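You operate a simulated robot arm through the tools that you are given. There is no shell and no other tool.

You run a simulated two-armed robot. Do the job below in one go: nothing can be reset, and whatever is moved stays where it is left.

## Task
Press the ball in the press tray flat and put one small scoop of scallion on it.
Fine: slide the tray out for that and leave it out; stand the empty scoop back. Set down upright: small scoop. Where these are worked on the way, their far stop is far enough and under half their travel is too little: press tray.

Only the result counts: the job must be done as asked and must still hold three seconds after the hand-in. Knocking over, shifting, dropping, spilling or breaking anything else fails it.

## Robot
Two 7-joint arms with fingered hands on one trunk that stands fixed in place. Base frame: the origin is at the foot of the trunk, x ahead of it, y to its left, z up; the work surface is at about z = 83. Units: cm, rad, N and s.
The left shoulder is at [3, 11.9, 109.4], the right one opposite. With the tool pointing down near the work surface each hand reaches from about 32 to 76 cm from the base axis, measured 20 degrees to its own side. Payload 3.8 kg a hand.
The tool frame of a hand sits at the grasp point between the pads (the TCP): z along the fingers, y along the line on which they close. The tips reach 2.5 cm beyond it. The gripper opens to 8.8 cm; its body begins 2.9 cm behind the TCP. The gripper is a hand of 4 fingers: y runs from the thumb to the fingers, the wrist lies at [-1.3, -10.6, -17.4] in the tool frame.
Orientation is told as [roll, pitch, yaw] about the base's x, y, z axes, in that order, counted from this pose: with the fingers straight down and the wrist toward the robot, the tool's x, y and z point along [0, 1, 0], [1, 0, 0] and [0, 0, -1] of the base frame.

## Interface
- The arms move only by the tool step_arm. It takes "left_moves", "right_moves" or both (then of equal length, played together; a hand with none holds still); each is a list of rows, each a list of 2 entries, a list of its own where there are three numbers: the shift along the tool's x, y, z in cm, then the turn, a rotation vector about the tool's x, y, z in rad. In form: [[[x, y, z], [ax, ay, az]], ...]. A call has 1 to 20 rows; each row shifts and turns the commanded pose from where the row before left it, along the tool's axes as they then stand. Each row takes 0.2 s and may step no farther than 5 cm and 0.15 rad from the row before; otherwise, the whole call is refused. A pose out of reach is approached as far as the arm can. The call stops where the force on the tool passes 40 N (or 10 N more than at its start, if that is more) or the arm is blocked; 0.2 s more then pass. In this call time passes only in rows, and 0.2 s behind the last. It gives the time, the measured TCP pose, the force on the tool (base axes), the opening and the grip force at its end, in the units of the frame above (readings bear some noise), with the torque about the TCP (base axes, N m) and any sound that the robot's microphone picked up.
- Cameras (640 x 400 px; columns grow to the right, rows downward): "scene" is now at [3.97, 4.25, 163.56]; the picture's right is [0.57, -0.82, 0.00], its down [-0.66, -0.46, -0.60] and it looks along [0.49, 0.34, -0.80] (base axes); focal length 371 px, centre (320, 200). "left" rides on the left gripper at [-6.4, -8.3, -9.8] in its tool frame; the picture's right is [-0.62, -0.37, 0.69], its down [0.71, -0.63, 0.30] and it looks along [0.32, 0.68, 0.65] (tool axes); focal length 265 px, centre (320, 200). "right" rides on the right gripper at [6.4, -8.3, -9.8] in its tool frame; the picture's right is [-0.62, 0.37, -0.69], its down [-0.71, -0.63, 0.30] and it looks along [-0.32, 0.68, 0.65] (tool axes); focal length 265 px, centre (320, 200). There is no depth. A picture from a camera that has moved, and an enlarged one, comes with that camera's place and axes in the base frame and with its lens.
- grab_frame(camera): a new picture of that camera. The clock stands still meanwhile.
- slide_trunk(by): moves the trunk up (or, below 0, down) by that many cm; the arms and the scene camera ride with it, the base frame stays. It gives what a move gives, with no picture.
- finger_targets(index, middle, ring, thumb_bend, thumb_turn, hand): sets how far each is bent, from 0 (flat) to 1 (curled in); at 0.3 the hand is open as for a grip, at 0.7 the pads meet at the TCP. One left out holds its place. A second passes; each finger stops where it meets its share of the squeeze, and holds until it gets a number again. It is the only way to open and close the hand. It gives what a move gives, with no picture; readings hold the bend of each and the force on the fingers (four entries, about 0 where the hand has none), thumb and palm. thumb_turn goes from beside the hand (0) to across from the fingers (1), as for a grip.
- pan_tilt(pan, tilt): turns the head with the scene camera to pan (to the left, within 2.094 rad either way) and tilt (down, from -0.506 to 1.204), counted from straight ahead of the robot. It gives what a move gives.
- zoom(camera, box): a new picture of the part [left, top, right, bottom] of that camera's present view, enlarged. The clock stands still meanwhile.
- hand_in(): hands the job in; it is judged then, once.

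Places have to be worked out from the pictures, the camera data and where the tool is seen. Open the grippers and draw the arms clear of the work before you hand the job in, unless the task says otherwise.

The tools are called after ">>>" by a JSON object that holds its "method" and its "body". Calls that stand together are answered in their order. step_arm: Moves the arms, as the interface text tells. Its arguments: {"type":"object","properties":{"left_moves":{"type":"array","items":{"type":"array"}},"right_moves":{"type":"array","items":{"type":"array"}}},"required":[]} The other tools are called the same way: slide_trunk (by) moves the trunk up or down; finger_targets (index, middle, ring, thumb_bend, thumb_turn, hand) moves the fingers one by one; pan_tilt (pan, tilt) turns the head that bears the scene camera; grab_frame (camera) takes a picture; zoom (camera, box) takes an enlarged picture of a part of a camera's view; hand_in () hands the job in.

At the start:

```text
clock: 0.0
left_eef_pos: [25.01, 38.57, 128.38]
left_tool_rot: [0.0, -0.001, 0.001]
left_wrist_force: [0.1, 0.2, 0.1]
left_moment: [-0.01, 0.0, 0.0]
left_width: 8.76
left_finger_force: 0.0
left_shape: jaw
left_bend: [0.3, 0.3, 0.3, 0.3, 0.98]
left_finger forces: [0.1, 0.0, 0.1, 0.0, 0.0, 0.0]
right_eef_pos: [50.3, 8.87, 127.7]
right_tool_rot: [0.001, 0.0, 0.0]
right_wrist_force: [0.9, 0.0, 0.4]
right_moment: [0.0, 0.01, -0.02]
right_width: 8.76
right_finger_force: 0.0
right_shape: jaw
right_bend: [0.3, 0.3, 0.3, 0.3, 0.98]
right_finger forces: [0.0, 0.1, 0.0, 0.0, 0.1, 0.0]
trunk travel left (down, up): [-25.0, 34.0]
head pan, tilt (commanded): [0.611, 0.932]
```

scene: 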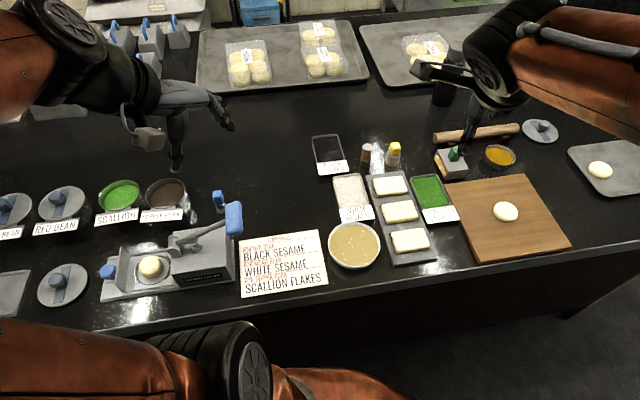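
right: 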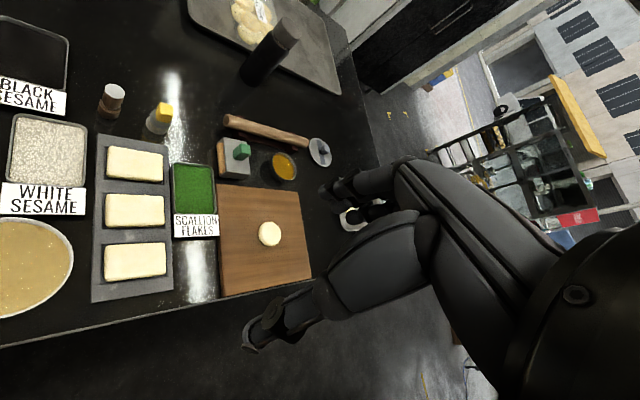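
left: 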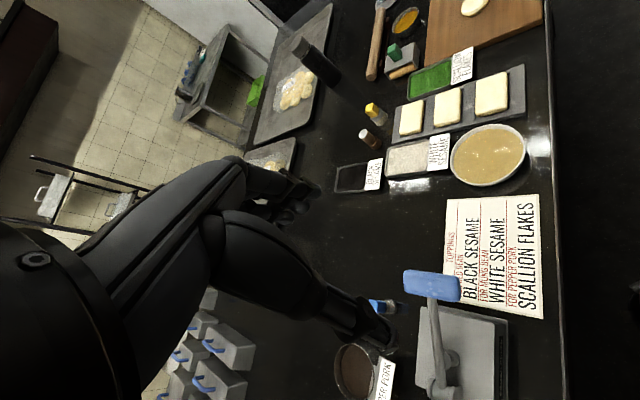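

I start by looking closer at the press and the bowls near it on the robot's left side.

>>> {"method": "zoom", "body": {"camera": "scene", "box": [80, 160, 340, 320]}}

>>> {"method": "zoom", "body": {"camera": "scene", "box": [0, 160, 260, 320]}}

>>> {"method": "grab_frame", "body": {"camera": "left"}}

```text
2.46 times, centred on (210, 240) of scene
camera zoom: at [3.97, 4.25, 163.56], right [0.57, -0.82, 0.0], down [-0.66, -0.46, -0.6], along [0.49, 0.34, -0.8], focal length 913 px, centre (591, 102)
```

zoom: 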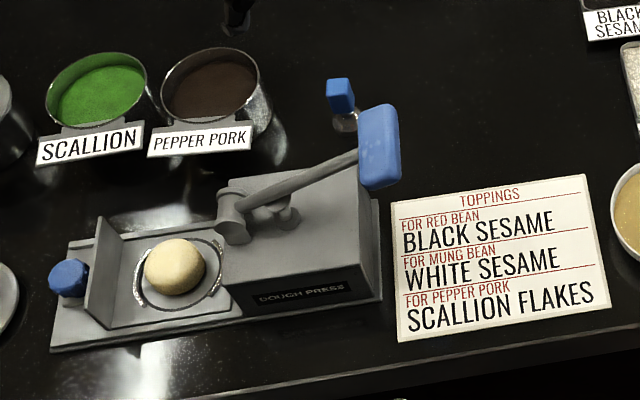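

```text
2.46 times, centred on (130, 240) of scene
camera zoom: at [3.97, 4.25, 163.56], right [0.57, -0.82, 0.0], down [-0.66, -0.46, -0.6], along [0.49, 0.34, -0.8], focal length 913 px, centre (788, 102)
```

zoom: 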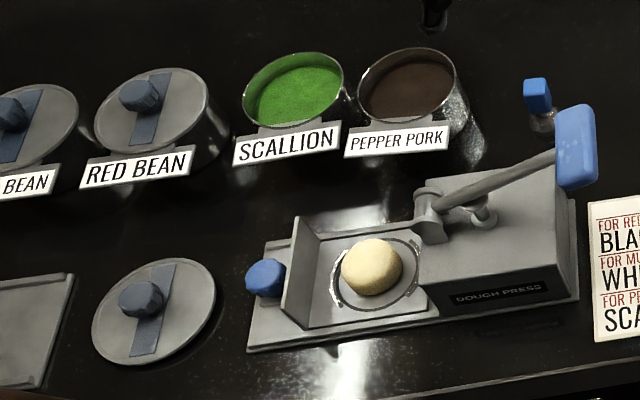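

```text
taken
camera left: at [16.63, 32.13, 138.28], right [-0.37, -0.62, -0.69], down [-0.63, 0.71, -0.3], along [0.68, 0.32, -0.65], focal length 265 px, centre (320, 200)
```

left: 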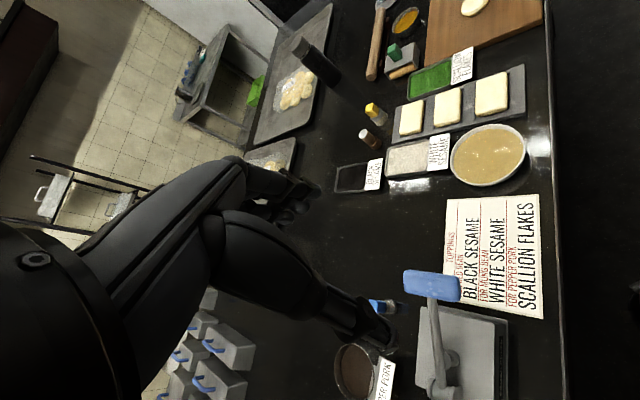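

The tray is out now with the ball on it, and a small blue-handled thing stands beside the press. I'll look closer at that and at the far-left area.

>>> {"method": "zoom", "body": {"camera": "scene", "box": [180, 170, 260, 220]}}

>>> {"method": "zoom", "body": {"camera": "scene", "box": [60, 0, 260, 120]}}

>>> {"method": "pan_tilt", "body": {"pan": 1.1, "tilt": 0.95}}

>>> {"method": "grab_frame", "body": {"camera": "scene"}}

```text
8.00 times, centred on (220, 195) of scene
camera zoom: at [3.97, 4.25, 163.56], right [0.57, -0.82, 0.0], down [-0.66, -0.46, -0.6], along [0.49, 0.34, -0.8], focal length 2966 px, centre (1120, 240)
```

zoom: 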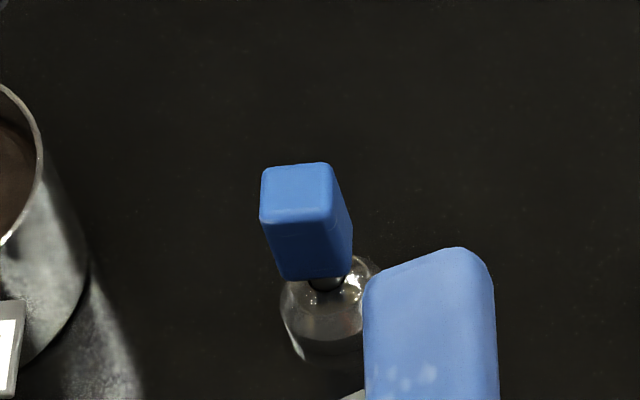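

```text
3.20 times, centred on (160, 60) of scene
camera zoom: at [3.97, 4.25, 163.56], right [0.57, -0.82, 0.0], down [-0.66, -0.46, -0.6], along [0.49, 0.34, -0.8], focal length 1186 px, centre (832, 648)
```

zoom: 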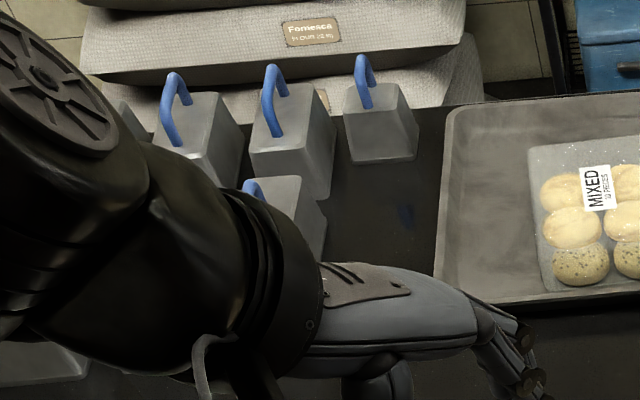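

```text
clock: 0.9
left_eef_pos: [25.07, 38.62, 128.44]
left_tool_rot: [0.0, 0.0, -0.001]
left_wrist_force: [-1.1, 0.5, 0.9]
left_moment: [0.02, 0.0, -0.01]
left_width: 8.78
left_finger_force: 0.2
left_shape: jaw
left_bend: [0.3, 0.3, 0.3, 0.3, 0.98]
left_finger forces: [0.1, 0.0, 0.1, 0.0, 0.0, 0.1]
right_eef_pos: [50.28, 8.87, 127.71]
right_tool_rot: [0.0, -0.001, 0.001]
right_wrist_force: [1.2, 0.5, 0.1]
right_moment: [0.02, 0.05, 0.0]
right_width: 8.76
right_finger_force: 0.1
right_shape: jaw
right_bend: [0.3, 0.3, 0.3, 0.3, 0.98]
right_finger forces: [0.0, 0.0, 0.0, 0.0, 0.1, 0.1]
trunk travel left (down, up): [-25.0, 34.0]
head pan, tilt (commanded): [1.1, 0.949]
```

```text
taken
camera scene: at [1.25, 6.49, 163.43], right [0.89, -0.45, 0.0], down [-0.37, -0.72, -0.58], along [0.26, 0.52, -0.81], focal length 371 px, centre (320, 200)
```

scene: 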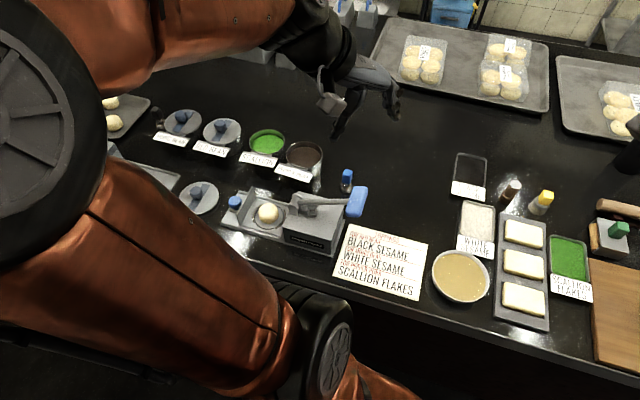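

The small scoop seems to be a steel cup with an upright blue handle standing near (34, 57). I'll zoom in from both available views to get its shape and the press geometry.

>>> {"method": "zoom", "body": {"camera": "left", "box": [320, 250, 480, 350]}}

>>> {"method": "zoom", "body": {"camera": "scene", "box": [330, 160, 370, 200]}}

>>> {"method": "zoom", "body": {"camera": "scene", "box": [210, 120, 370, 260]}}

>>> {"method": "zoom", "body": {"camera": "scene", "box": [80, 80, 260, 220]}}

```text
4.00 times, centred on (400, 300) of left
camera zoom: at [16.63, 32.13, 138.28], right [-0.37, -0.62, -0.69], down [-0.63, 0.71, -0.3], along [0.68, 0.32, -0.65], focal length 1062 px, centre (0, -200)
```

zoom: 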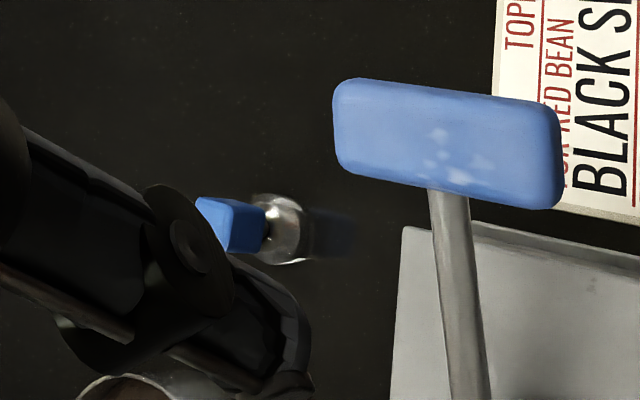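

```text
10.00 times, centred on (350, 180) of scene
camera zoom: at [1.25, 6.49, 163.43], right [0.89, -0.45, 0.0], down [-0.37, -0.72, -0.58], along [0.26, 0.52, -0.81], focal length 3708 px, centre (20, 400)
```

zoom: 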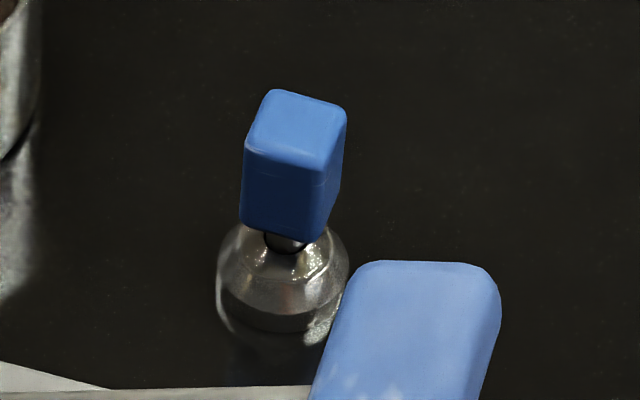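

```text
2.86 times, centred on (290, 190) of scene
camera zoom: at [1.25, 6.49, 163.43], right [0.89, -0.45, 0.0], down [-0.37, -0.72, -0.58], along [0.26, 0.52, -0.81], focal length 1059 px, centre (406, 229)
```

zoom: 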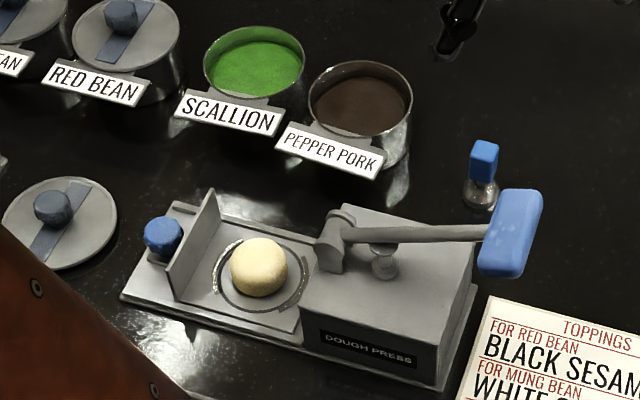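

```text
2.86 times, centred on (170, 150) of scene
camera zoom: at [1.25, 6.49, 163.43], right [0.89, -0.45, 0.0], down [-0.37, -0.72, -0.58], along [0.26, 0.52, -0.81], focal length 1059 px, centre (749, 343)
```

zoom: 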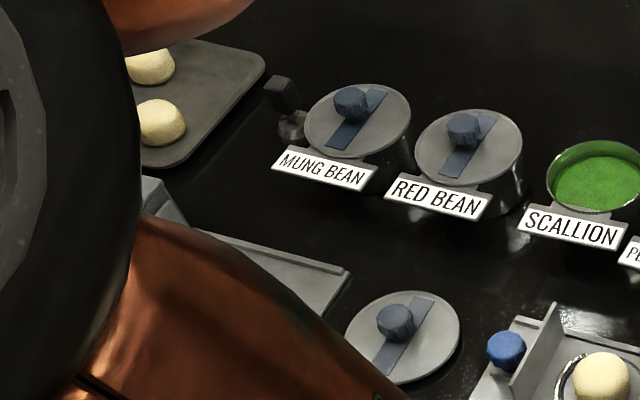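

There is a second, dark-handled scoop by the Mung Bean bowl, so I must tell which of the two is the small one. I'll zoom tightly on each for size comparison.

>>> {"method": "zoom", "body": {"camera": "scene", "box": [140, 95, 190, 145]}}

>>> {"method": "zoom", "body": {"camera": "scene", "box": [325, 155, 375, 205]}}

>>> {"method": "zoom", "body": {"camera": "scene", "box": [100, 90, 220, 170]}}

```text
8.00 times, centred on (165, 120) of scene
camera zoom: at [1.25, 6.49, 163.43], right [0.89, -0.45, 0.0], down [-0.37, -0.72, -0.58], along [0.26, 0.52, -0.81], focal length 2966 px, centre (1560, 840)
```

zoom: 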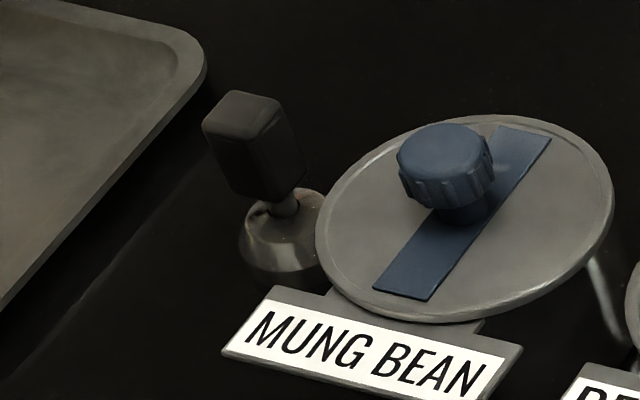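

```text
8.00 times, centred on (350, 180) of scene
camera zoom: at [1.25, 6.49, 163.43], right [0.89, -0.45, 0.0], down [-0.37, -0.72, -0.58], along [0.26, 0.52, -0.81], focal length 2966 px, centre (80, 360)
```

zoom: 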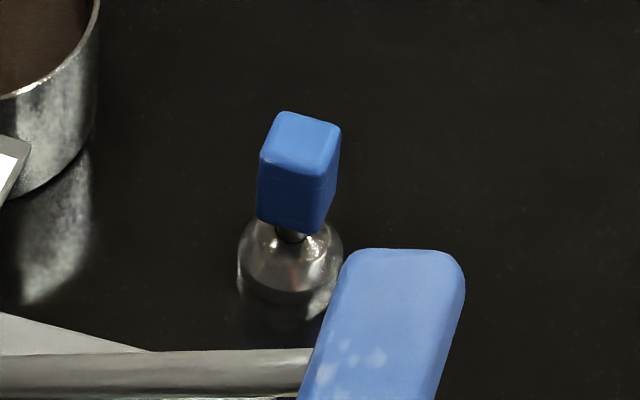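

```text
5.00 times, centred on (160, 130) of scene
camera zoom: at [1.25, 6.49, 163.43], right [0.89, -0.45, 0.0], down [-0.37, -0.72, -0.58], along [0.26, 0.52, -0.81], focal length 1854 px, centre (1120, 550)
```

zoom: 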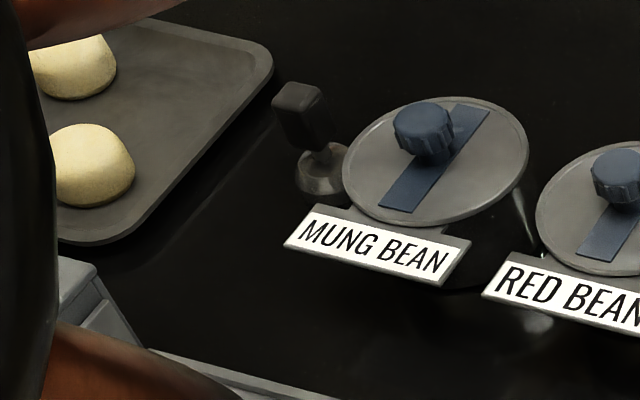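

The blue-handled scoop at about (34.4, 56.5) is the only one within reach, and its cup is about 3.5 cm wide. I'll yaw the left hand by about 45° (the table and press stand at 45° to my frame) and get a better camera view of the press and scoop.

>>> {"method": "step_arm", "body": {"left_moves": [[[0, 0, 0], [0, 0, -0.15]], [[0, 0, 0], [0, 0, -0.15]], [[0, 0, 0], [0, 0, -0.15]], [[0, 0, 0], [0, 0, -0.15]], [[0, 0, 0], [0, 0, -0.15]], [[0, 0, 0], [0, 0, -0.035]]]}}

>>> {"method": "grab_frame", "body": {"camera": "left"}}

>>> {"method": "grab_frame", "body": {"camera": "scene"}}

```text
clock: 2.3
left_eef_pos: [24.93, 38.53, 128.36]
left_tool_rot: [0.001, 0.0, 0.786]
left_wrist_force: [-0.2, 0.2, 0.0]
left_moment: [-0.04, 0.04, -0.02]
left_width: 8.77
left_finger_force: 0.1
left_shape: jaw
left_bend: [0.3, 0.3, 0.3, 0.3, 0.98]
left_finger forces: [0.0, 0.0, 0.0, 0.1, 0.0, 0.0]
right_eef_pos: [50.26, 8.8, 127.66]
right_tool_rot: [0.0, 0.0, 0.001]
right_wrist_force: [-0.4, 0.6, -0.3]
right_moment: [0.01, 0.0, 0.0]
right_width: 8.75
right_finger_force: 0.1
right_shape: jaw
right_bend: [0.3, 0.3, 0.3, 0.3, 0.98]
right_finger forces: [0.0, 0.0, 0.0, 0.1, 0.0, 0.1]
trunk travel left (down, up): [-25.0, 34.0]
head pan, tilt (commanded): [1.1, 0.949]
```

```text
taken
camera left: at [23.62, 28.12, 138.27], right [0.18, -0.7, -0.69], down [-0.95, 0.06, -0.3], along [0.25, 0.71, -0.65], focal length 265 px, centre (320, 200)
```

left: 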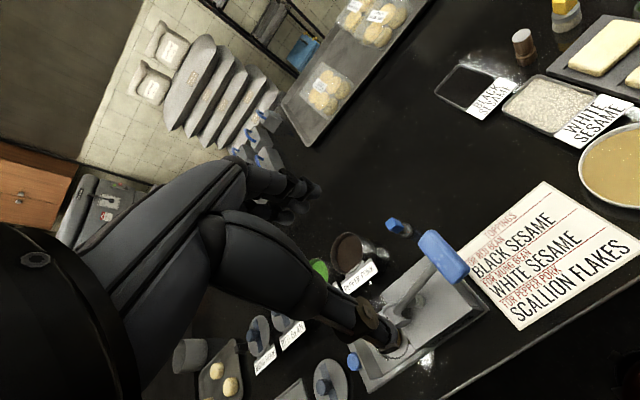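

```text
taken
camera scene: at [1.22, 6.51, 163.43], right [0.89, -0.45, 0.0], down [-0.37, -0.72, -0.58], along [0.26, 0.52, -0.81], focal length 371 px, centre (320, 200)
```

scene: 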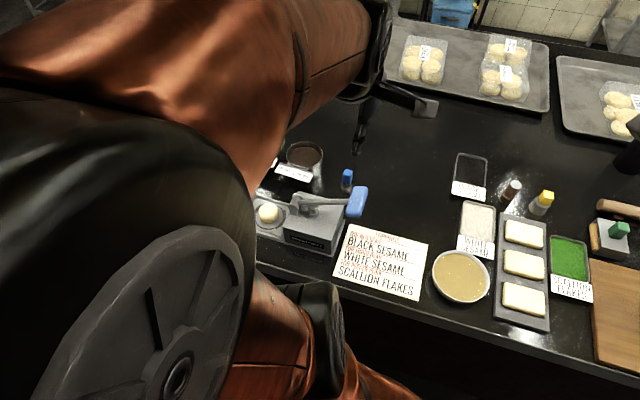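

Zooming the left camera on the scoop and press from this new angle.

>>> {"method": "zoom", "body": {"camera": "left", "box": [360, 200, 440, 250]}}

>>> {"method": "zoom", "body": {"camera": "left", "box": [300, 220, 500, 400]}}

```text
8.00 times, centred on (400, 225) of left
camera zoom: at [23.62, 28.12, 138.27], right [0.18, -0.7, -0.69], down [-0.95, 0.06, -0.3], along [0.25, 0.71, -0.65], focal length 2123 px, centre (-320, 0)
```

zoom: 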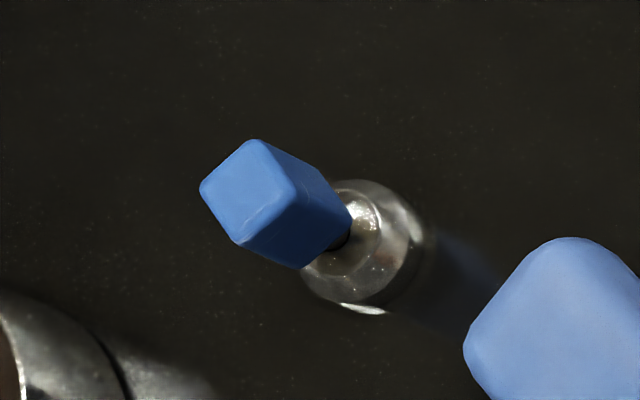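

```text
2.22 times, centred on (400, 310) of left
camera zoom: at [23.62, 28.12, 138.27], right [0.18, -0.7, -0.69], down [-0.95, 0.06, -0.3], along [0.25, 0.71, -0.65], focal length 590 px, centre (142, -44)
```

zoom: 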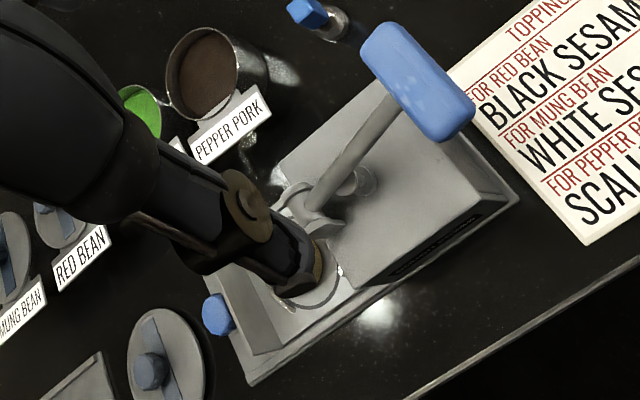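

The knob triangulates to about (6.5, 65.5, 85.5). I need detail on the knob, wall and my own hand's finger layout, so I'll pan the head to see past the elbow and zoom on the left hand and press.

>>> {"method": "zoom", "body": {"camera": "left", "box": [320, 320, 440, 395]}}

>>> {"method": "zoom", "body": {"camera": "left", "box": [120, 120, 440, 380]}}

>>> {"method": "grab_frame", "body": {"camera": "right"}}

```text
5.33 times, centred on (380, 358) of left
camera zoom: at [23.62, 28.12, 138.27], right [0.18, -0.7, -0.69], down [-0.95, 0.06, -0.3], along [0.25, 0.71, -0.65], focal length 1416 px, centre (0, -640)
```

zoom: 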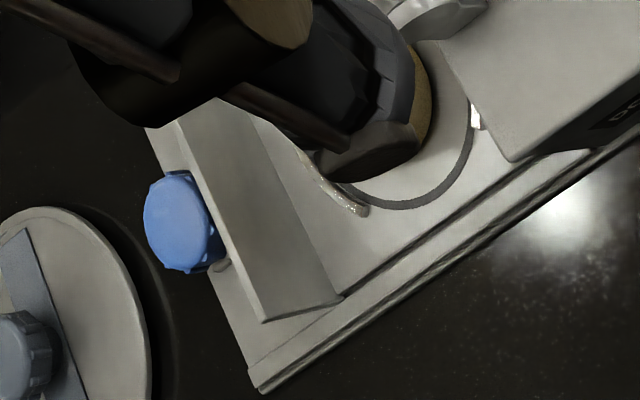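

```text
1.54 times, centred on (280, 250) of left
camera zoom: at [23.62, 28.12, 138.27], right [0.18, -0.7, -0.69], down [-0.95, 0.06, -0.3], along [0.25, 0.71, -0.65], focal length 408 px, centre (382, 123)
```

zoom: 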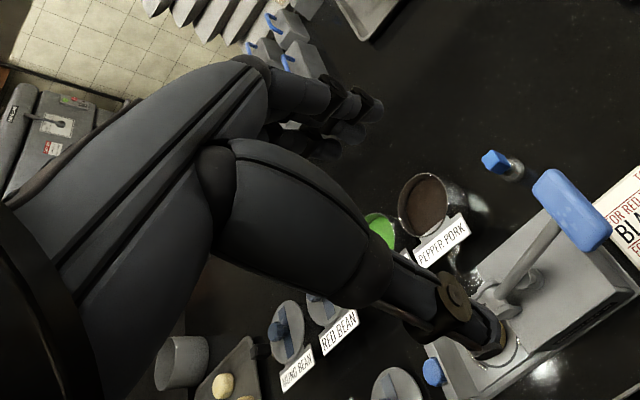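

```text
taken
camera right: at [41.86, 15.28, 137.48], right [0.37, -0.62, 0.69], down [-0.63, -0.71, -0.3], along [0.68, -0.32, -0.65], focal length 265 px, centre (320, 200)
```

right: 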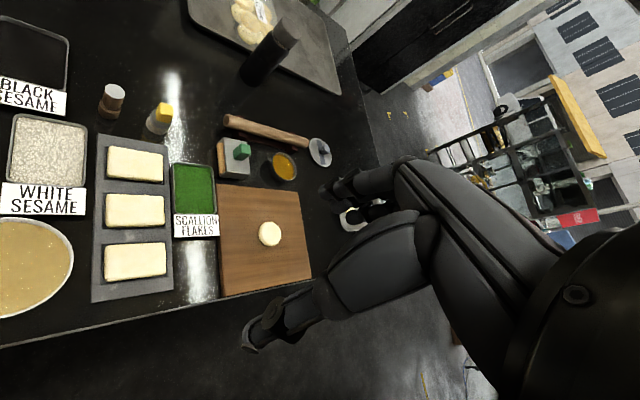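

The thumb and fingers are visible only edge-on here. I'll aim the head at the left hand itself to learn the finger layout before gripping the knob.

>>> {"method": "pan_tilt", "body": {"pan": 0.9, "tilt": 0.75}}

>>> {"method": "grab_frame", "body": {"camera": "scene"}}

>>> {"method": "zoom", "body": {"camera": "scene", "box": [240, 100, 440, 260]}}

```text
clock: 3.1
left_eef_pos: [24.84, 38.57, 128.46]
left_tool_rot: [0.0, 0.0, 0.783]
left_wrist_force: [0.0, -0.1, -0.6]
left_moment: [0.01, -0.01, -0.02]
left_width: 8.75
left_finger_force: 0.0
left_shape: jaw
left_bend: [0.3, 0.3, 0.3, 0.3, 0.98]
left_finger forces: [0.0, 0.1, 0.0, 0.0, 0.0, 0.0]
right_eef_pos: [50.19, 8.86, 127.7]
right_tool_rot: [0.0, 0.0, -0.001]
right_wrist_force: [0.5, 0.9, -0.2]
right_moment: [-0.03, 0.0, 0.03]
right_width: 8.77
right_finger_force: 0.1
right_shape: jaw
right_bend: [0.3, 0.3, 0.3, 0.3, 0.98]
right_finger forces: [0.0, 0.0, 0.0, 0.1, 0.0, 0.0]
trunk travel left (down, up): [-25.0, 34.0]
head pan, tilt (commanded): [0.901, 0.75]
```

```text
taken
camera scene: at [3.08, 6.5, 164.98], right [0.78, -0.62, 0.0], down [-0.42, -0.54, -0.73], along [0.45, 0.57, -0.68], focal length 371 px, centre (320, 200)
```

scene: 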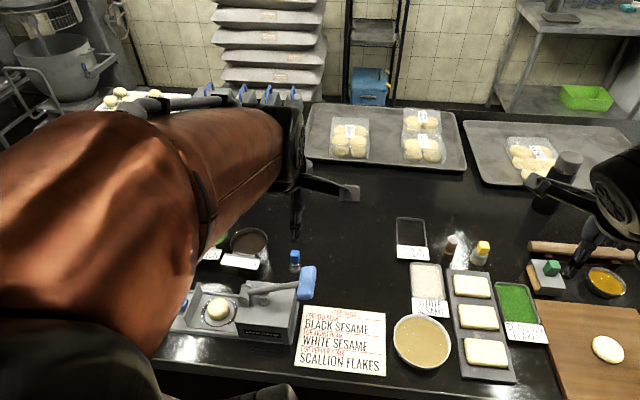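

```text
2.50 times, centred on (340, 180) of scene
camera zoom: at [3.08, 6.5, 164.98], right [0.78, -0.62, 0.0], down [-0.42, -0.54, -0.73], along [0.45, 0.57, -0.68], focal length 927 px, centre (270, 250)
```

zoom: 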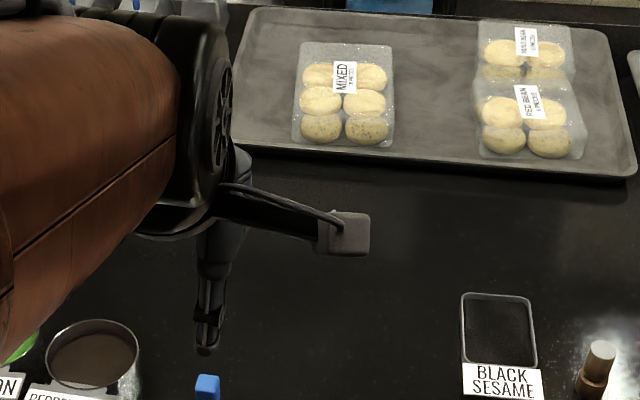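

The left hand is hidden behind its arm; the right hand is its mirror image, so I'll look at that one for the finger layout.

>>> {"method": "pan_tilt", "body": {"pan": 0.1, "tilt": 0.65}}

>>> {"method": "grab_frame", "body": {"camera": "scene"}}

```text
clock: 4.2
left_eef_pos: [24.9, 38.54, 128.37]
left_tool_rot: [0.0, 0.0, 0.786]
left_wrist_force: [0.8, 0.6, 0.8]
left_moment: [0.03, 0.0, 0.06]
left_width: 8.75
left_finger_force: 0.1
left_shape: jaw
left_bend: [0.3, 0.3, 0.3, 0.3, 0.98]
left_finger forces: [0.0, 0.1, 0.0, 0.0, 0.1, 0.0]
right_eef_pos: [50.26, 8.94, 127.64]
right_tool_rot: [0.001, 0.0, -0.001]
right_wrist_force: [0.8, -0.9, 0.2]
right_moment: [-0.03, -0.02, -0.03]
right_width: 8.77
right_finger_force: 0.0
right_shape: jaw
right_bend: [0.3, 0.3, 0.3, 0.3, 0.98]
right_finger forces: [0.0, 0.0, 0.0, 0.1, 0.1, 0.1]
trunk travel left (down, up): [-25.0, 34.0]
head pan, tilt (commanded): [0.099, 0.649]
```

```text
taken
camera scene: at [6.57, 0.88, 165.84], right [0.1, -0.99, 0.0], down [-0.6, -0.06, -0.8], along [0.79, 0.08, -0.6], focal length 371 px, centre (320, 200)
```

scene: 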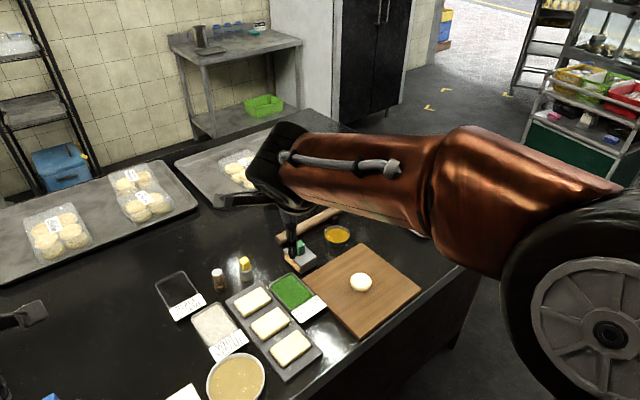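

I'll zoom my left camera on its own fingertips to measure where each finger sits in the tool frame.

>>> {"method": "zoom", "body": {"camera": "left", "box": [220, 140, 348, 220]}}

>>> {"method": "zoom", "body": {"camera": "left", "box": [180, 180, 436, 340]}}

```text
5.00 times, centred on (284, 180) of left
camera zoom: at [23.61, 28.1, 138.28], right [0.18, -0.7, -0.69], down [-0.95, 0.06, -0.3], along [0.25, 0.71, -0.65], focal length 1327 px, centre (500, 300)
```

zoom: 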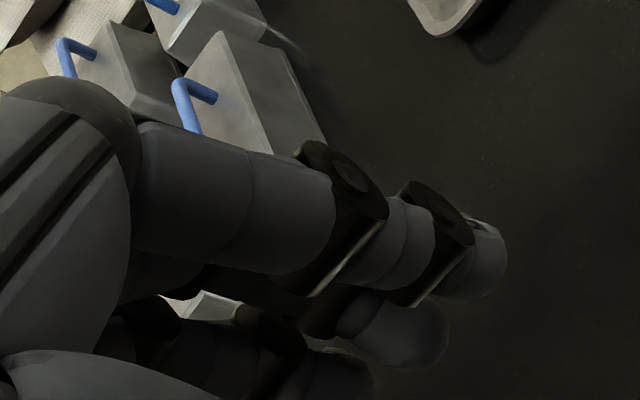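

```text
2.50 times, centred on (308, 260) of left
camera zoom: at [23.61, 28.1, 138.28], right [0.18, -0.7, -0.69], down [-0.95, 0.06, -0.3], along [0.25, 0.71, -0.65], focal length 664 px, centre (350, 50)
```

zoom: 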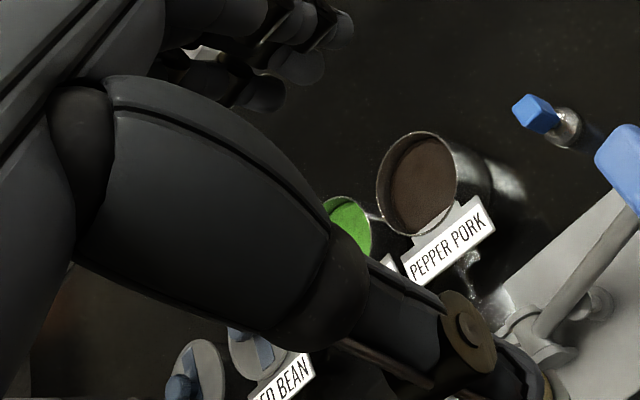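

Fingertips are slim (about 1.2 cm, index near tool x −0.9, middle +0.7), so gripping the knob from above with the hand at 45° looks feasible. I move the left hand above the knob at a safe height first.

>>> {"method": "step_arm", "body": {"left_moves": [[[4.07, 0.756, 2.3], [0, 0, 0]], [[4.07, 0.756, 2.3], [0, 0, 0]], [[4.07, 0.756, 2.3], [0, 0, 0]], [[4.07, 0.756, 2.3], [0, 0, 0]], [[4.07, 0.756, 2.3], [0, 0, 0]], [[4.07, 0.756, 2.3], [0, 0, 0]], [[4.07, 0.756, 2.3], [0, 0, 0]], [[4.07, 0.756, 2.3], [0, 0, 0]]]}}

>>> {"method": "pan_tilt", "body": {"pan": 1.2, "tilt": 0.9}}

>>> {"method": "grab_frame", "body": {"camera": "left"}}

>>> {"method": "grab_frame", "body": {"camera": "scene"}}

```text
clock: 6.0
left_eef_pos: [6.15, 66.15, 109.93]
left_tool_rot: [0.0, 0.002, 0.783]
left_wrist_force: [-0.5, 0.6, -0.6]
left_moment: [-0.02, -0.01, -0.01]
left_width: 8.77
left_finger_force: 0.1
left_shape: jaw
left_bend: [0.3, 0.3, 0.3, 0.3, 0.98]
left_finger forces: [0.0, 0.1, 0.0, 0.0, 0.0, 0.0]
right_eef_pos: [50.14, 9.02, 127.74]
right_tool_rot: [0.0, -0.001, 0.0]
right_wrist_force: [-0.2, 0.1, 0.7]
right_moment: [0.01, -0.01, 0.01]
right_width: 8.76
right_finger_force: 0.1
right_shape: jaw
right_bend: [0.3, 0.3, 0.3, 0.3, 0.98]
right_finger forces: [0.1, 0.0, 0.0, 0.0, 0.1, 0.0]
trunk travel left (down, up): [-25.0, 34.0]
head pan, tilt (commanded): [0.099, 0.649]
```

```text
clock: 7.3
left_eef_pos: [6.31, 66.01, 110.05]
left_tool_rot: [-0.001, 0.0, 0.783]
left_wrist_force: [0.9, 0.2, 0.6]
left_moment: [-0.01, -0.01, 0.01]
left_width: 8.78
left_finger_force: 0.0
left_shape: jaw
left_bend: [0.3, 0.3, 0.3, 0.3, 0.98]
left_finger forces: [0.1, 0.0, 0.0, 0.1, 0.1, 0.0]
right_eef_pos: [50.16, 8.82, 127.63]
right_tool_rot: [-0.002, -0.002, 0.002]
right_wrist_force: [-0.1, 0.2, -0.3]
right_moment: [-0.01, 0.04, 0.04]
right_width: 8.77
right_finger_force: 0.0
right_shape: jaw
right_bend: [0.3, 0.3, 0.3, 0.3, 0.98]
right_finger forces: [0.0, 0.0, 0.0, 0.0, 0.0, 0.0]
trunk travel left (down, up): [-25.0, 34.0]
head pan, tilt (commanded): [1.201, 0.901]
```

```text
taken
camera left: at [4.94, 55.45, 119.97], right [0.18, -0.7, -0.69], down [-0.95, 0.06, -0.3], along [0.25, 0.71, -0.65], focal length 265 px, centre (320, 200)
```

left: 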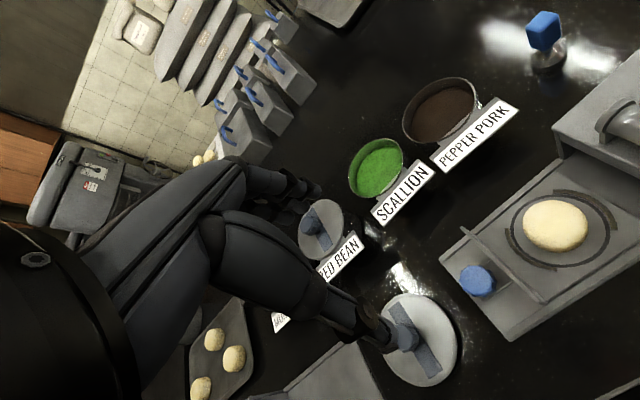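

```text
taken
camera scene: at [0.66, 7.07, 163.8], right [0.93, -0.36, 0.0], down [-0.28, -0.73, -0.62], along [0.23, 0.58, -0.78], focal length 371 px, centre (320, 200)
```

scene: 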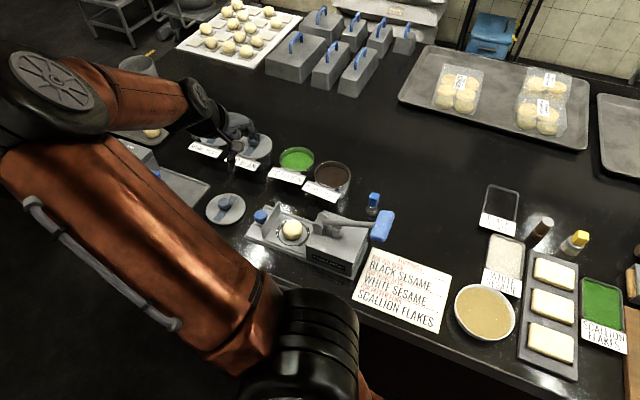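

Now I have a fine view from here; I'll zoom on the scoop, the knob/tray and bowls.

>>> {"method": "zoom", "body": {"camera": "left", "box": [505, 0, 601, 80]}}

>>> {"method": "zoom", "body": {"camera": "left", "box": [430, 150, 640, 350]}}

>>> {"method": "zoom", "body": {"camera": "left", "box": [330, 50, 540, 250]}}

>>> {"method": "zoom", "body": {"camera": "scene", "box": [180, 130, 420, 290]}}

```text
5.00 times, centred on (553, 40) of left
camera zoom: at [4.94, 55.45, 119.97], right [0.18, -0.7, -0.69], down [-0.95, 0.06, -0.3], along [0.25, 0.71, -0.65], focal length 1327 px, centre (-845, 1000)
```

zoom: 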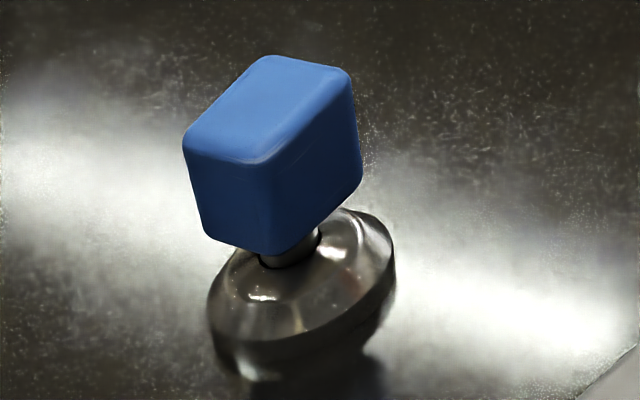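

```text
2.00 times, centred on (535, 250) of left
camera zoom: at [4.94, 55.45, 119.97], right [0.18, -0.7, -0.69], down [-0.95, 0.06, -0.3], along [0.25, 0.71, -0.65], focal length 531 px, centre (-110, 100)
```

zoom: 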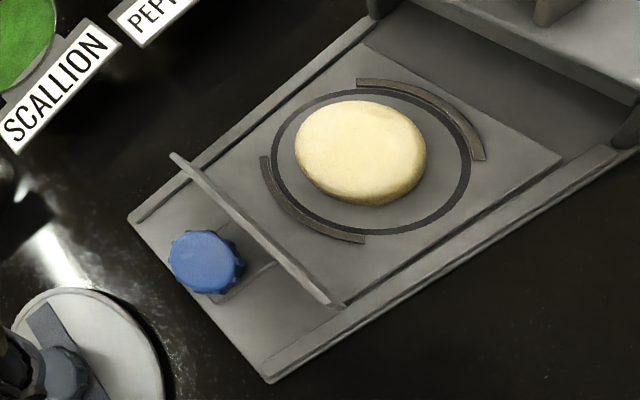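

```text
2.00 times, centred on (435, 150) of left
camera zoom: at [4.94, 55.45, 119.97], right [0.18, -0.7, -0.69], down [-0.95, 0.06, -0.3], along [0.25, 0.71, -0.65], focal length 531 px, centre (90, 300)
```

zoom: 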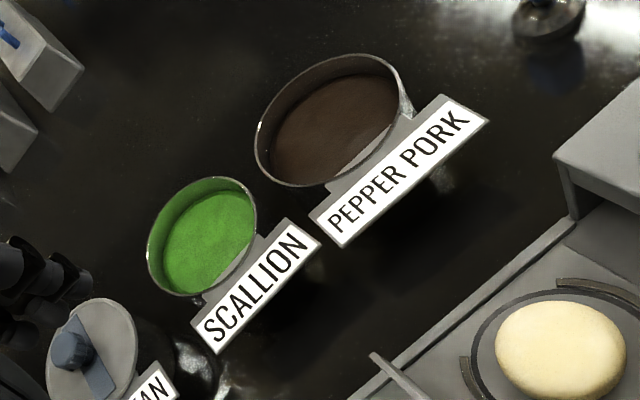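

```text
2.50 times, centred on (300, 210) of scene
camera zoom: at [0.66, 7.07, 163.8], right [0.93, -0.36, 0.0], down [-0.28, -0.73, -0.62], along [0.23, 0.58, -0.78], focal length 927 px, centre (370, 175)
```

zoom: 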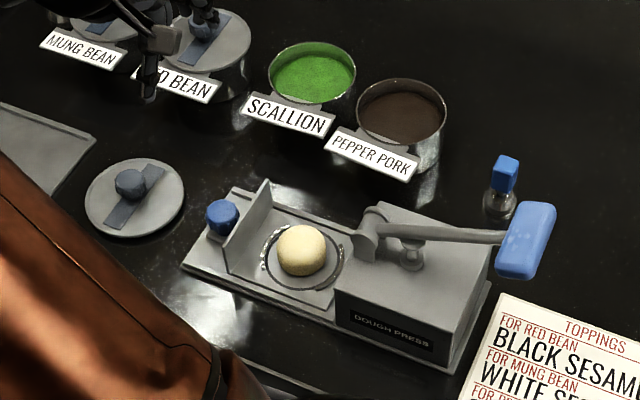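

I need to understand the scoop head: zoom even closer on it from both cameras.

>>> {"method": "zoom", "body": {"camera": "left", "box": [530, 25, 586, 75]}}

>>> {"method": "zoom", "body": {"camera": "scene", "box": [358, 185, 388, 220]}}

>>> {"method": "zoom", "body": {"camera": "scene", "box": [120, 40, 200, 110]}}

```text
8.00 times, centred on (558, 50) of left
camera zoom: at [4.94, 55.45, 119.97], right [0.18, -0.7, -0.69], down [-0.95, 0.06, -0.3], along [0.25, 0.71, -0.65], focal length 2123 px, centre (-1584, 1400)
```

zoom: 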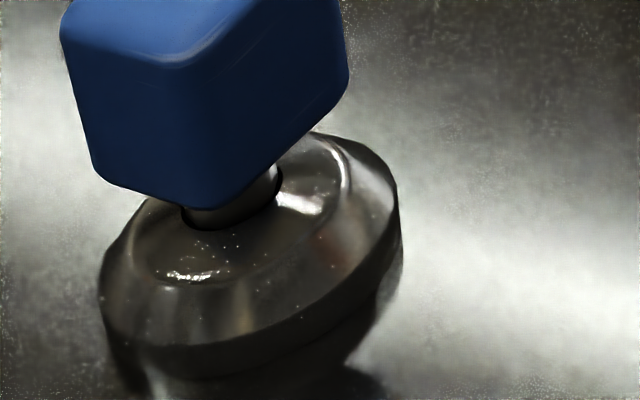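

```text
11.43 times, centred on (373, 202) of scene
camera zoom: at [0.66, 7.07, 163.8], right [0.93, -0.36, 0.0], down [-0.28, -0.73, -0.62], along [0.23, 0.58, -0.78], focal length 4237 px, centre (-286, 171)
```

zoom: 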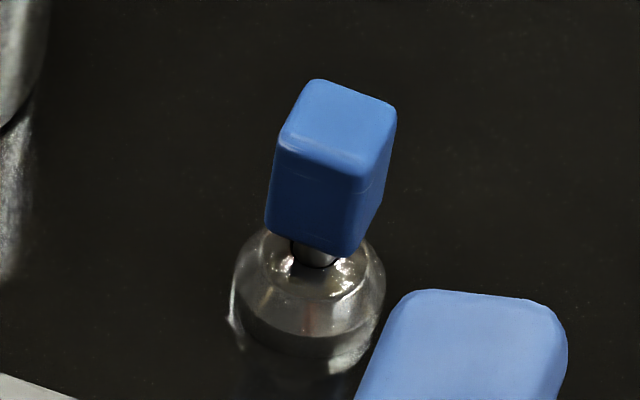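

```text
5.71 times, centred on (160, 75) of scene
camera zoom: at [0.66, 7.07, 163.8], right [0.93, -0.36, 0.0], down [-0.28, -0.73, -0.62], along [0.23, 0.58, -0.78], focal length 2119 px, centre (1234, 914)
```

zoom: 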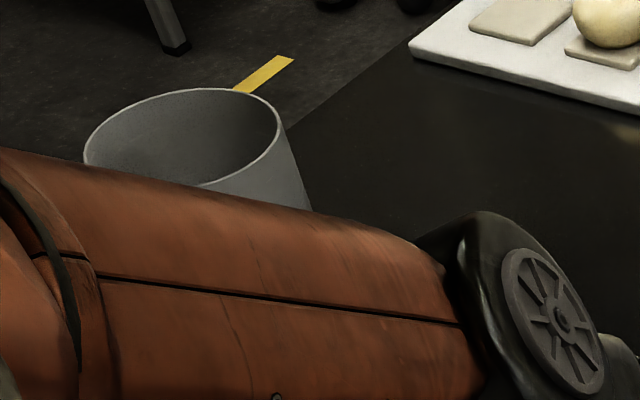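

The knob is at about (6.75, 65.1, 85.7), the tray wall stands ~3.9 cm from it, so there's room for fingers on both sides. Lowering the left hand over the knob in two stages.

>>> {"method": "step_arm", "body": {"left_moves": [[[-0.35, -0.1, 4.5], [0, 0, 0]], [[-0.35, -0.1, 4.5], [0, 0, 0]], [[-0.33, -0.12, 4.5], [0, 0, 0]], [[0, 0, 3.5], [0, 0, 0]]]}}

>>> {"method": "grab_frame", "body": {"camera": "left"}}

>>> {"method": "zoom", "body": {"camera": "scene", "box": [180, 130, 420, 290]}}

```text
clock: 8.3
left_eef_pos: [6.85, 65.05, 92.77]
left_tool_rot: [-0.001, 0.001, 0.782]
left_wrist_force: [-0.5, -0.3, 0.7]
left_moment: [-0.01, 0.03, -0.04]
left_width: 8.77
left_finger_force: 0.1
left_shape: jaw
left_bend: [0.3, 0.3, 0.3, 0.3, 0.98]
left_finger forces: [0.0, 0.0, 0.1, 0.1, 0.0, 0.0]
right_eef_pos: [50.15, 8.87, 127.61]
right_tool_rot: [-0.001, 0.0, -0.001]
right_wrist_force: [0.5, 0.5, -0.2]
right_moment: [0.01, 0.0, 0.03]
right_width: 8.76
right_finger_force: 0.1
right_shape: jaw
right_bend: [0.3, 0.3, 0.3, 0.3, 0.98]
right_finger forces: [0.1, 0.0, 0.0, 0.0, 0.0, 0.0]
trunk travel left (down, up): [-25.0, 34.0]
head pan, tilt (commanded): [1.201, 0.901]
```

```text
taken
camera left: at [5.43, 54.51, 102.75], right [0.18, -0.7, -0.69], down [-0.95, 0.06, -0.3], along [0.25, 0.71, -0.65], focal length 265 px, centre (320, 200)
```

left: 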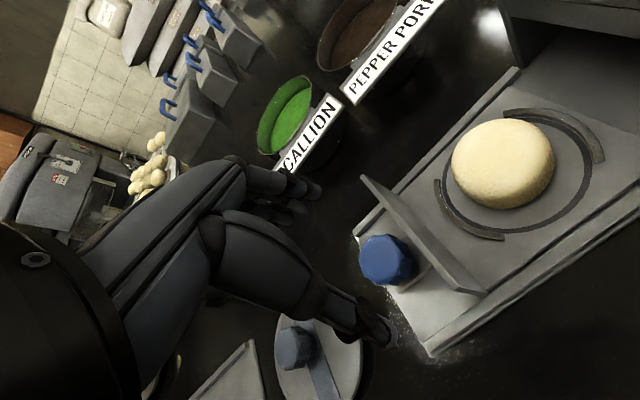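

```text
2.50 times, centred on (300, 210) of scene
camera zoom: at [0.65, 7.14, 163.79], right [0.93, -0.36, 0.0], down [-0.28, -0.73, -0.62], along [0.22, 0.58, -0.78], focal length 927 px, centre (370, 175)
```

zoom: 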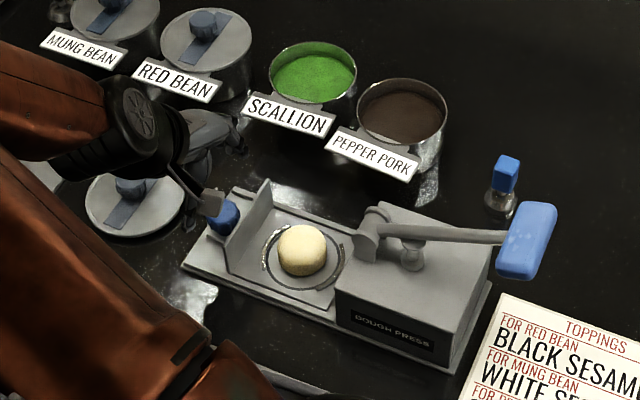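

Aligned over the knob; descending 6 cm with small steps so the fingertips end just above the base plate.

>>> {"method": "step_arm", "body": {"left_moves": [[[-0.1, 0, 1.5], [0, 0, 0]], [[-0.1, 0, 1.5], [0, 0, 0]], [[0, 0, 1.5], [0, 0, 0]], [[0, 0, 0.8], [0, 0, 0]], [[0, 0, 0.6], [0, 0, 0]]]}}

>>> {"method": "grab_frame", "body": {"camera": "left"}}

>>> {"method": "zoom", "body": {"camera": "scene", "box": [200, 160, 320, 240]}}

```text
clock: 9.5
left_eef_pos: [6.94, 64.87, 87.19]
left_tool_rot: [0.001, 0.0, 0.783]
left_wrist_force: [0.0, 0.4, -0.9]
left_moment: [0.06, 0.01, 0.01]
left_width: 8.76
left_finger_force: 0.1
left_shape: jaw
left_bend: [0.3, 0.3, 0.3, 0.3, 0.98]
left_finger forces: [0.0, 0.1, 0.0, 0.1, 0.1, 0.0]
right_eef_pos: [50.23, 8.86, 127.73]
right_tool_rot: [0.0, 0.001, 0.0]
right_wrist_force: [0.0, 0.0, 0.2]
right_moment: [0.03, 0.0, -0.02]
right_width: 8.75
right_finger_force: 0.1
right_shape: jaw
right_bend: [0.3, 0.3, 0.3, 0.3, 0.98]
right_finger forces: [0.1, 0.0, 0.1, 0.0, 0.0, 0.0]
trunk travel left (down, up): [-25.0, 34.0]
head pan, tilt (commanded): [1.201, 0.901]
```

```text
taken
camera left: at [5.56, 54.36, 96.98], right [0.18, -0.7, -0.69], down [-0.95, 0.06, -0.3], along [0.26, 0.71, -0.65], focal length 265 px, centre (320, 200)
```

left: 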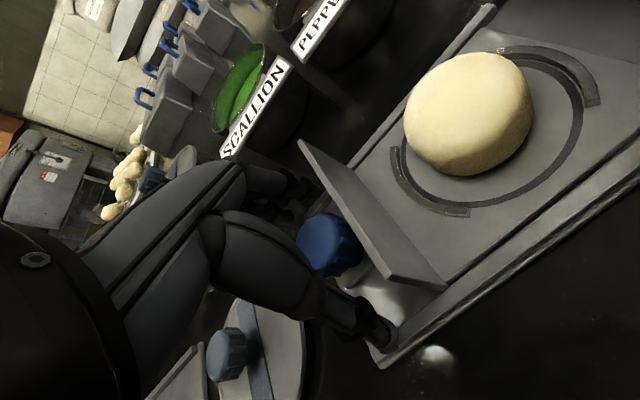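

```text
5.00 times, centred on (260, 200) of scene
camera zoom: at [0.66, 7.08, 163.79], right [0.93, -0.36, 0.0], down [-0.28, -0.73, -0.62], along [0.22, 0.58, -0.78], focal length 1854 px, centre (620, 200)
```

zoom: 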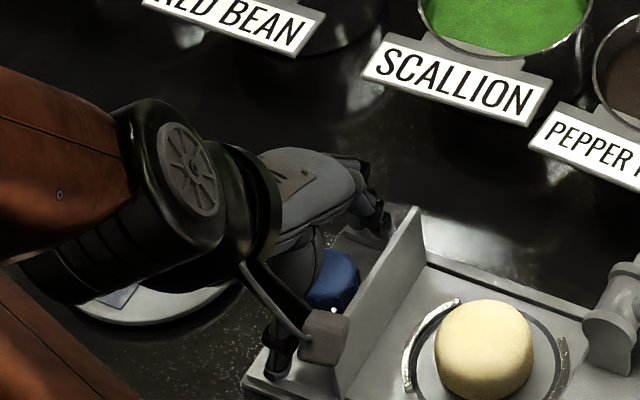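

The knob sits right at the TCP projection. Lowering another 0.5 cm, then closing the fingers on the knob.

>>> {"method": "step_arm", "body": {"left_moves": [[[0, 0, 0.3], [0, 0, 0]], [[0, 0, 0.25], [0, 0, 0]]]}}

>>> {"method": "finger_targets", "body": {"hand": "left", "index": 0.6, "middle": 0.6, "ring": 0.6, "thumb_bend": 0.6}}

>>> {"method": "grab_frame", "body": {"camera": "left"}}

>>> {"method": "zoom", "body": {"camera": "scene", "box": [200, 160, 320, 240]}}

```text
clock: 10.1
left_eef_pos: [6.88, 64.91, 86.47]
left_tool_rot: [0.001, -0.002, 0.784]
left_wrist_force: [-0.7, -0.8, 0.8]
left_moment: [-0.03, 0.02, 0.0]
left_width: 8.8
left_finger_force: 0.1
left_shape: jaw
left_bend: [0.3, 0.3, 0.3, 0.3, 0.98]
left_finger forces: [0.0, 0.0, 0.0, 0.1, 0.0, 0.0]
right_eef_pos: [50.28, 8.8, 127.7]
right_tool_rot: [-0.001, 0.0, -0.002]
right_wrist_force: [-0.9, 0.5, -0.3]
right_moment: [-0.01, 0.03, 0.03]
right_width: 8.77
right_finger_force: 0.1
right_shape: jaw
right_bend: [0.3, 0.3, 0.3, 0.3, 0.98]
right_finger forces: [0.0, 0.0, 0.1, 0.0, 0.0, 0.0]
trunk travel left (down, up): [-25.0, 34.0]
head pan, tilt (commanded): [1.201, 0.901]
```

```text
clock: 11.1
left_eef_pos: [6.89, 64.74, 86.53]
left_tool_rot: [0.002, 0.001, 0.784]
left_wrist_force: [-1.0, -0.9, -0.2]
left_moment: [-0.01, 0.01, -0.02]
left_width: 2.54
left_finger_force: 2.5
left_shape: fingers
left_bend: [0.58, 0.59, 0.6, 0.57, 0.97]
left_finger forces: [0.9, 0.9, 0.1, 0.0, 2.8, 0.0]
right_eef_pos: [50.29, 8.89, 127.72]
right_tool_rot: [-0.001, -0.002, 0.001]
right_wrist_force: [0.2, 0.4, -0.8]
right_moment: [0.02, 0.0, -0.01]
right_width: 8.78
right_finger_force: 0.1
right_shape: jaw
right_bend: [0.3, 0.3, 0.3, 0.3, 0.98]
right_finger forces: [0.0, 0.0, 0.0, 0.0, 0.0, 0.0]
trunk travel left (down, up): [-25.0, 34.0]
head pan, tilt (commanded): [1.201, 0.901]
```

```text
taken
camera left: at [5.55, 54.35, 96.43], right [0.18, -0.7, -0.69], down [-0.95, 0.06, -0.3], along [0.25, 0.71, -0.65], focal length 265 px, centre (320, 200)
```

left: 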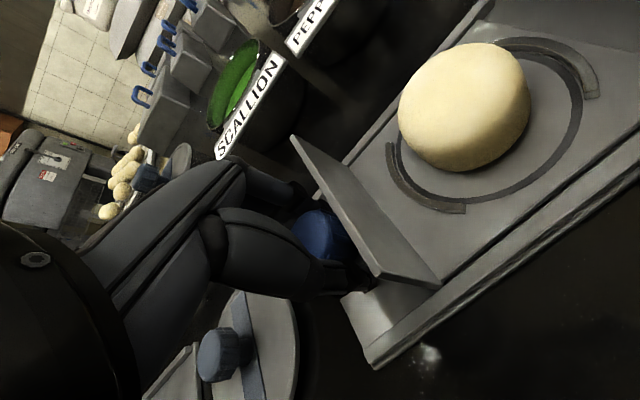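

```text
5.00 times, centred on (260, 200) of scene
camera zoom: at [0.65, 7.07, 163.79], right [0.93, -0.36, 0.0], down [-0.28, -0.73, -0.62], along [0.22, 0.58, -0.78], focal length 1854 px, centre (620, 200)
```

zoom: 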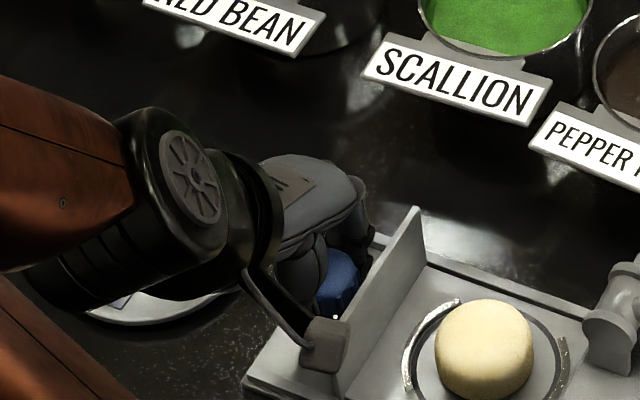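

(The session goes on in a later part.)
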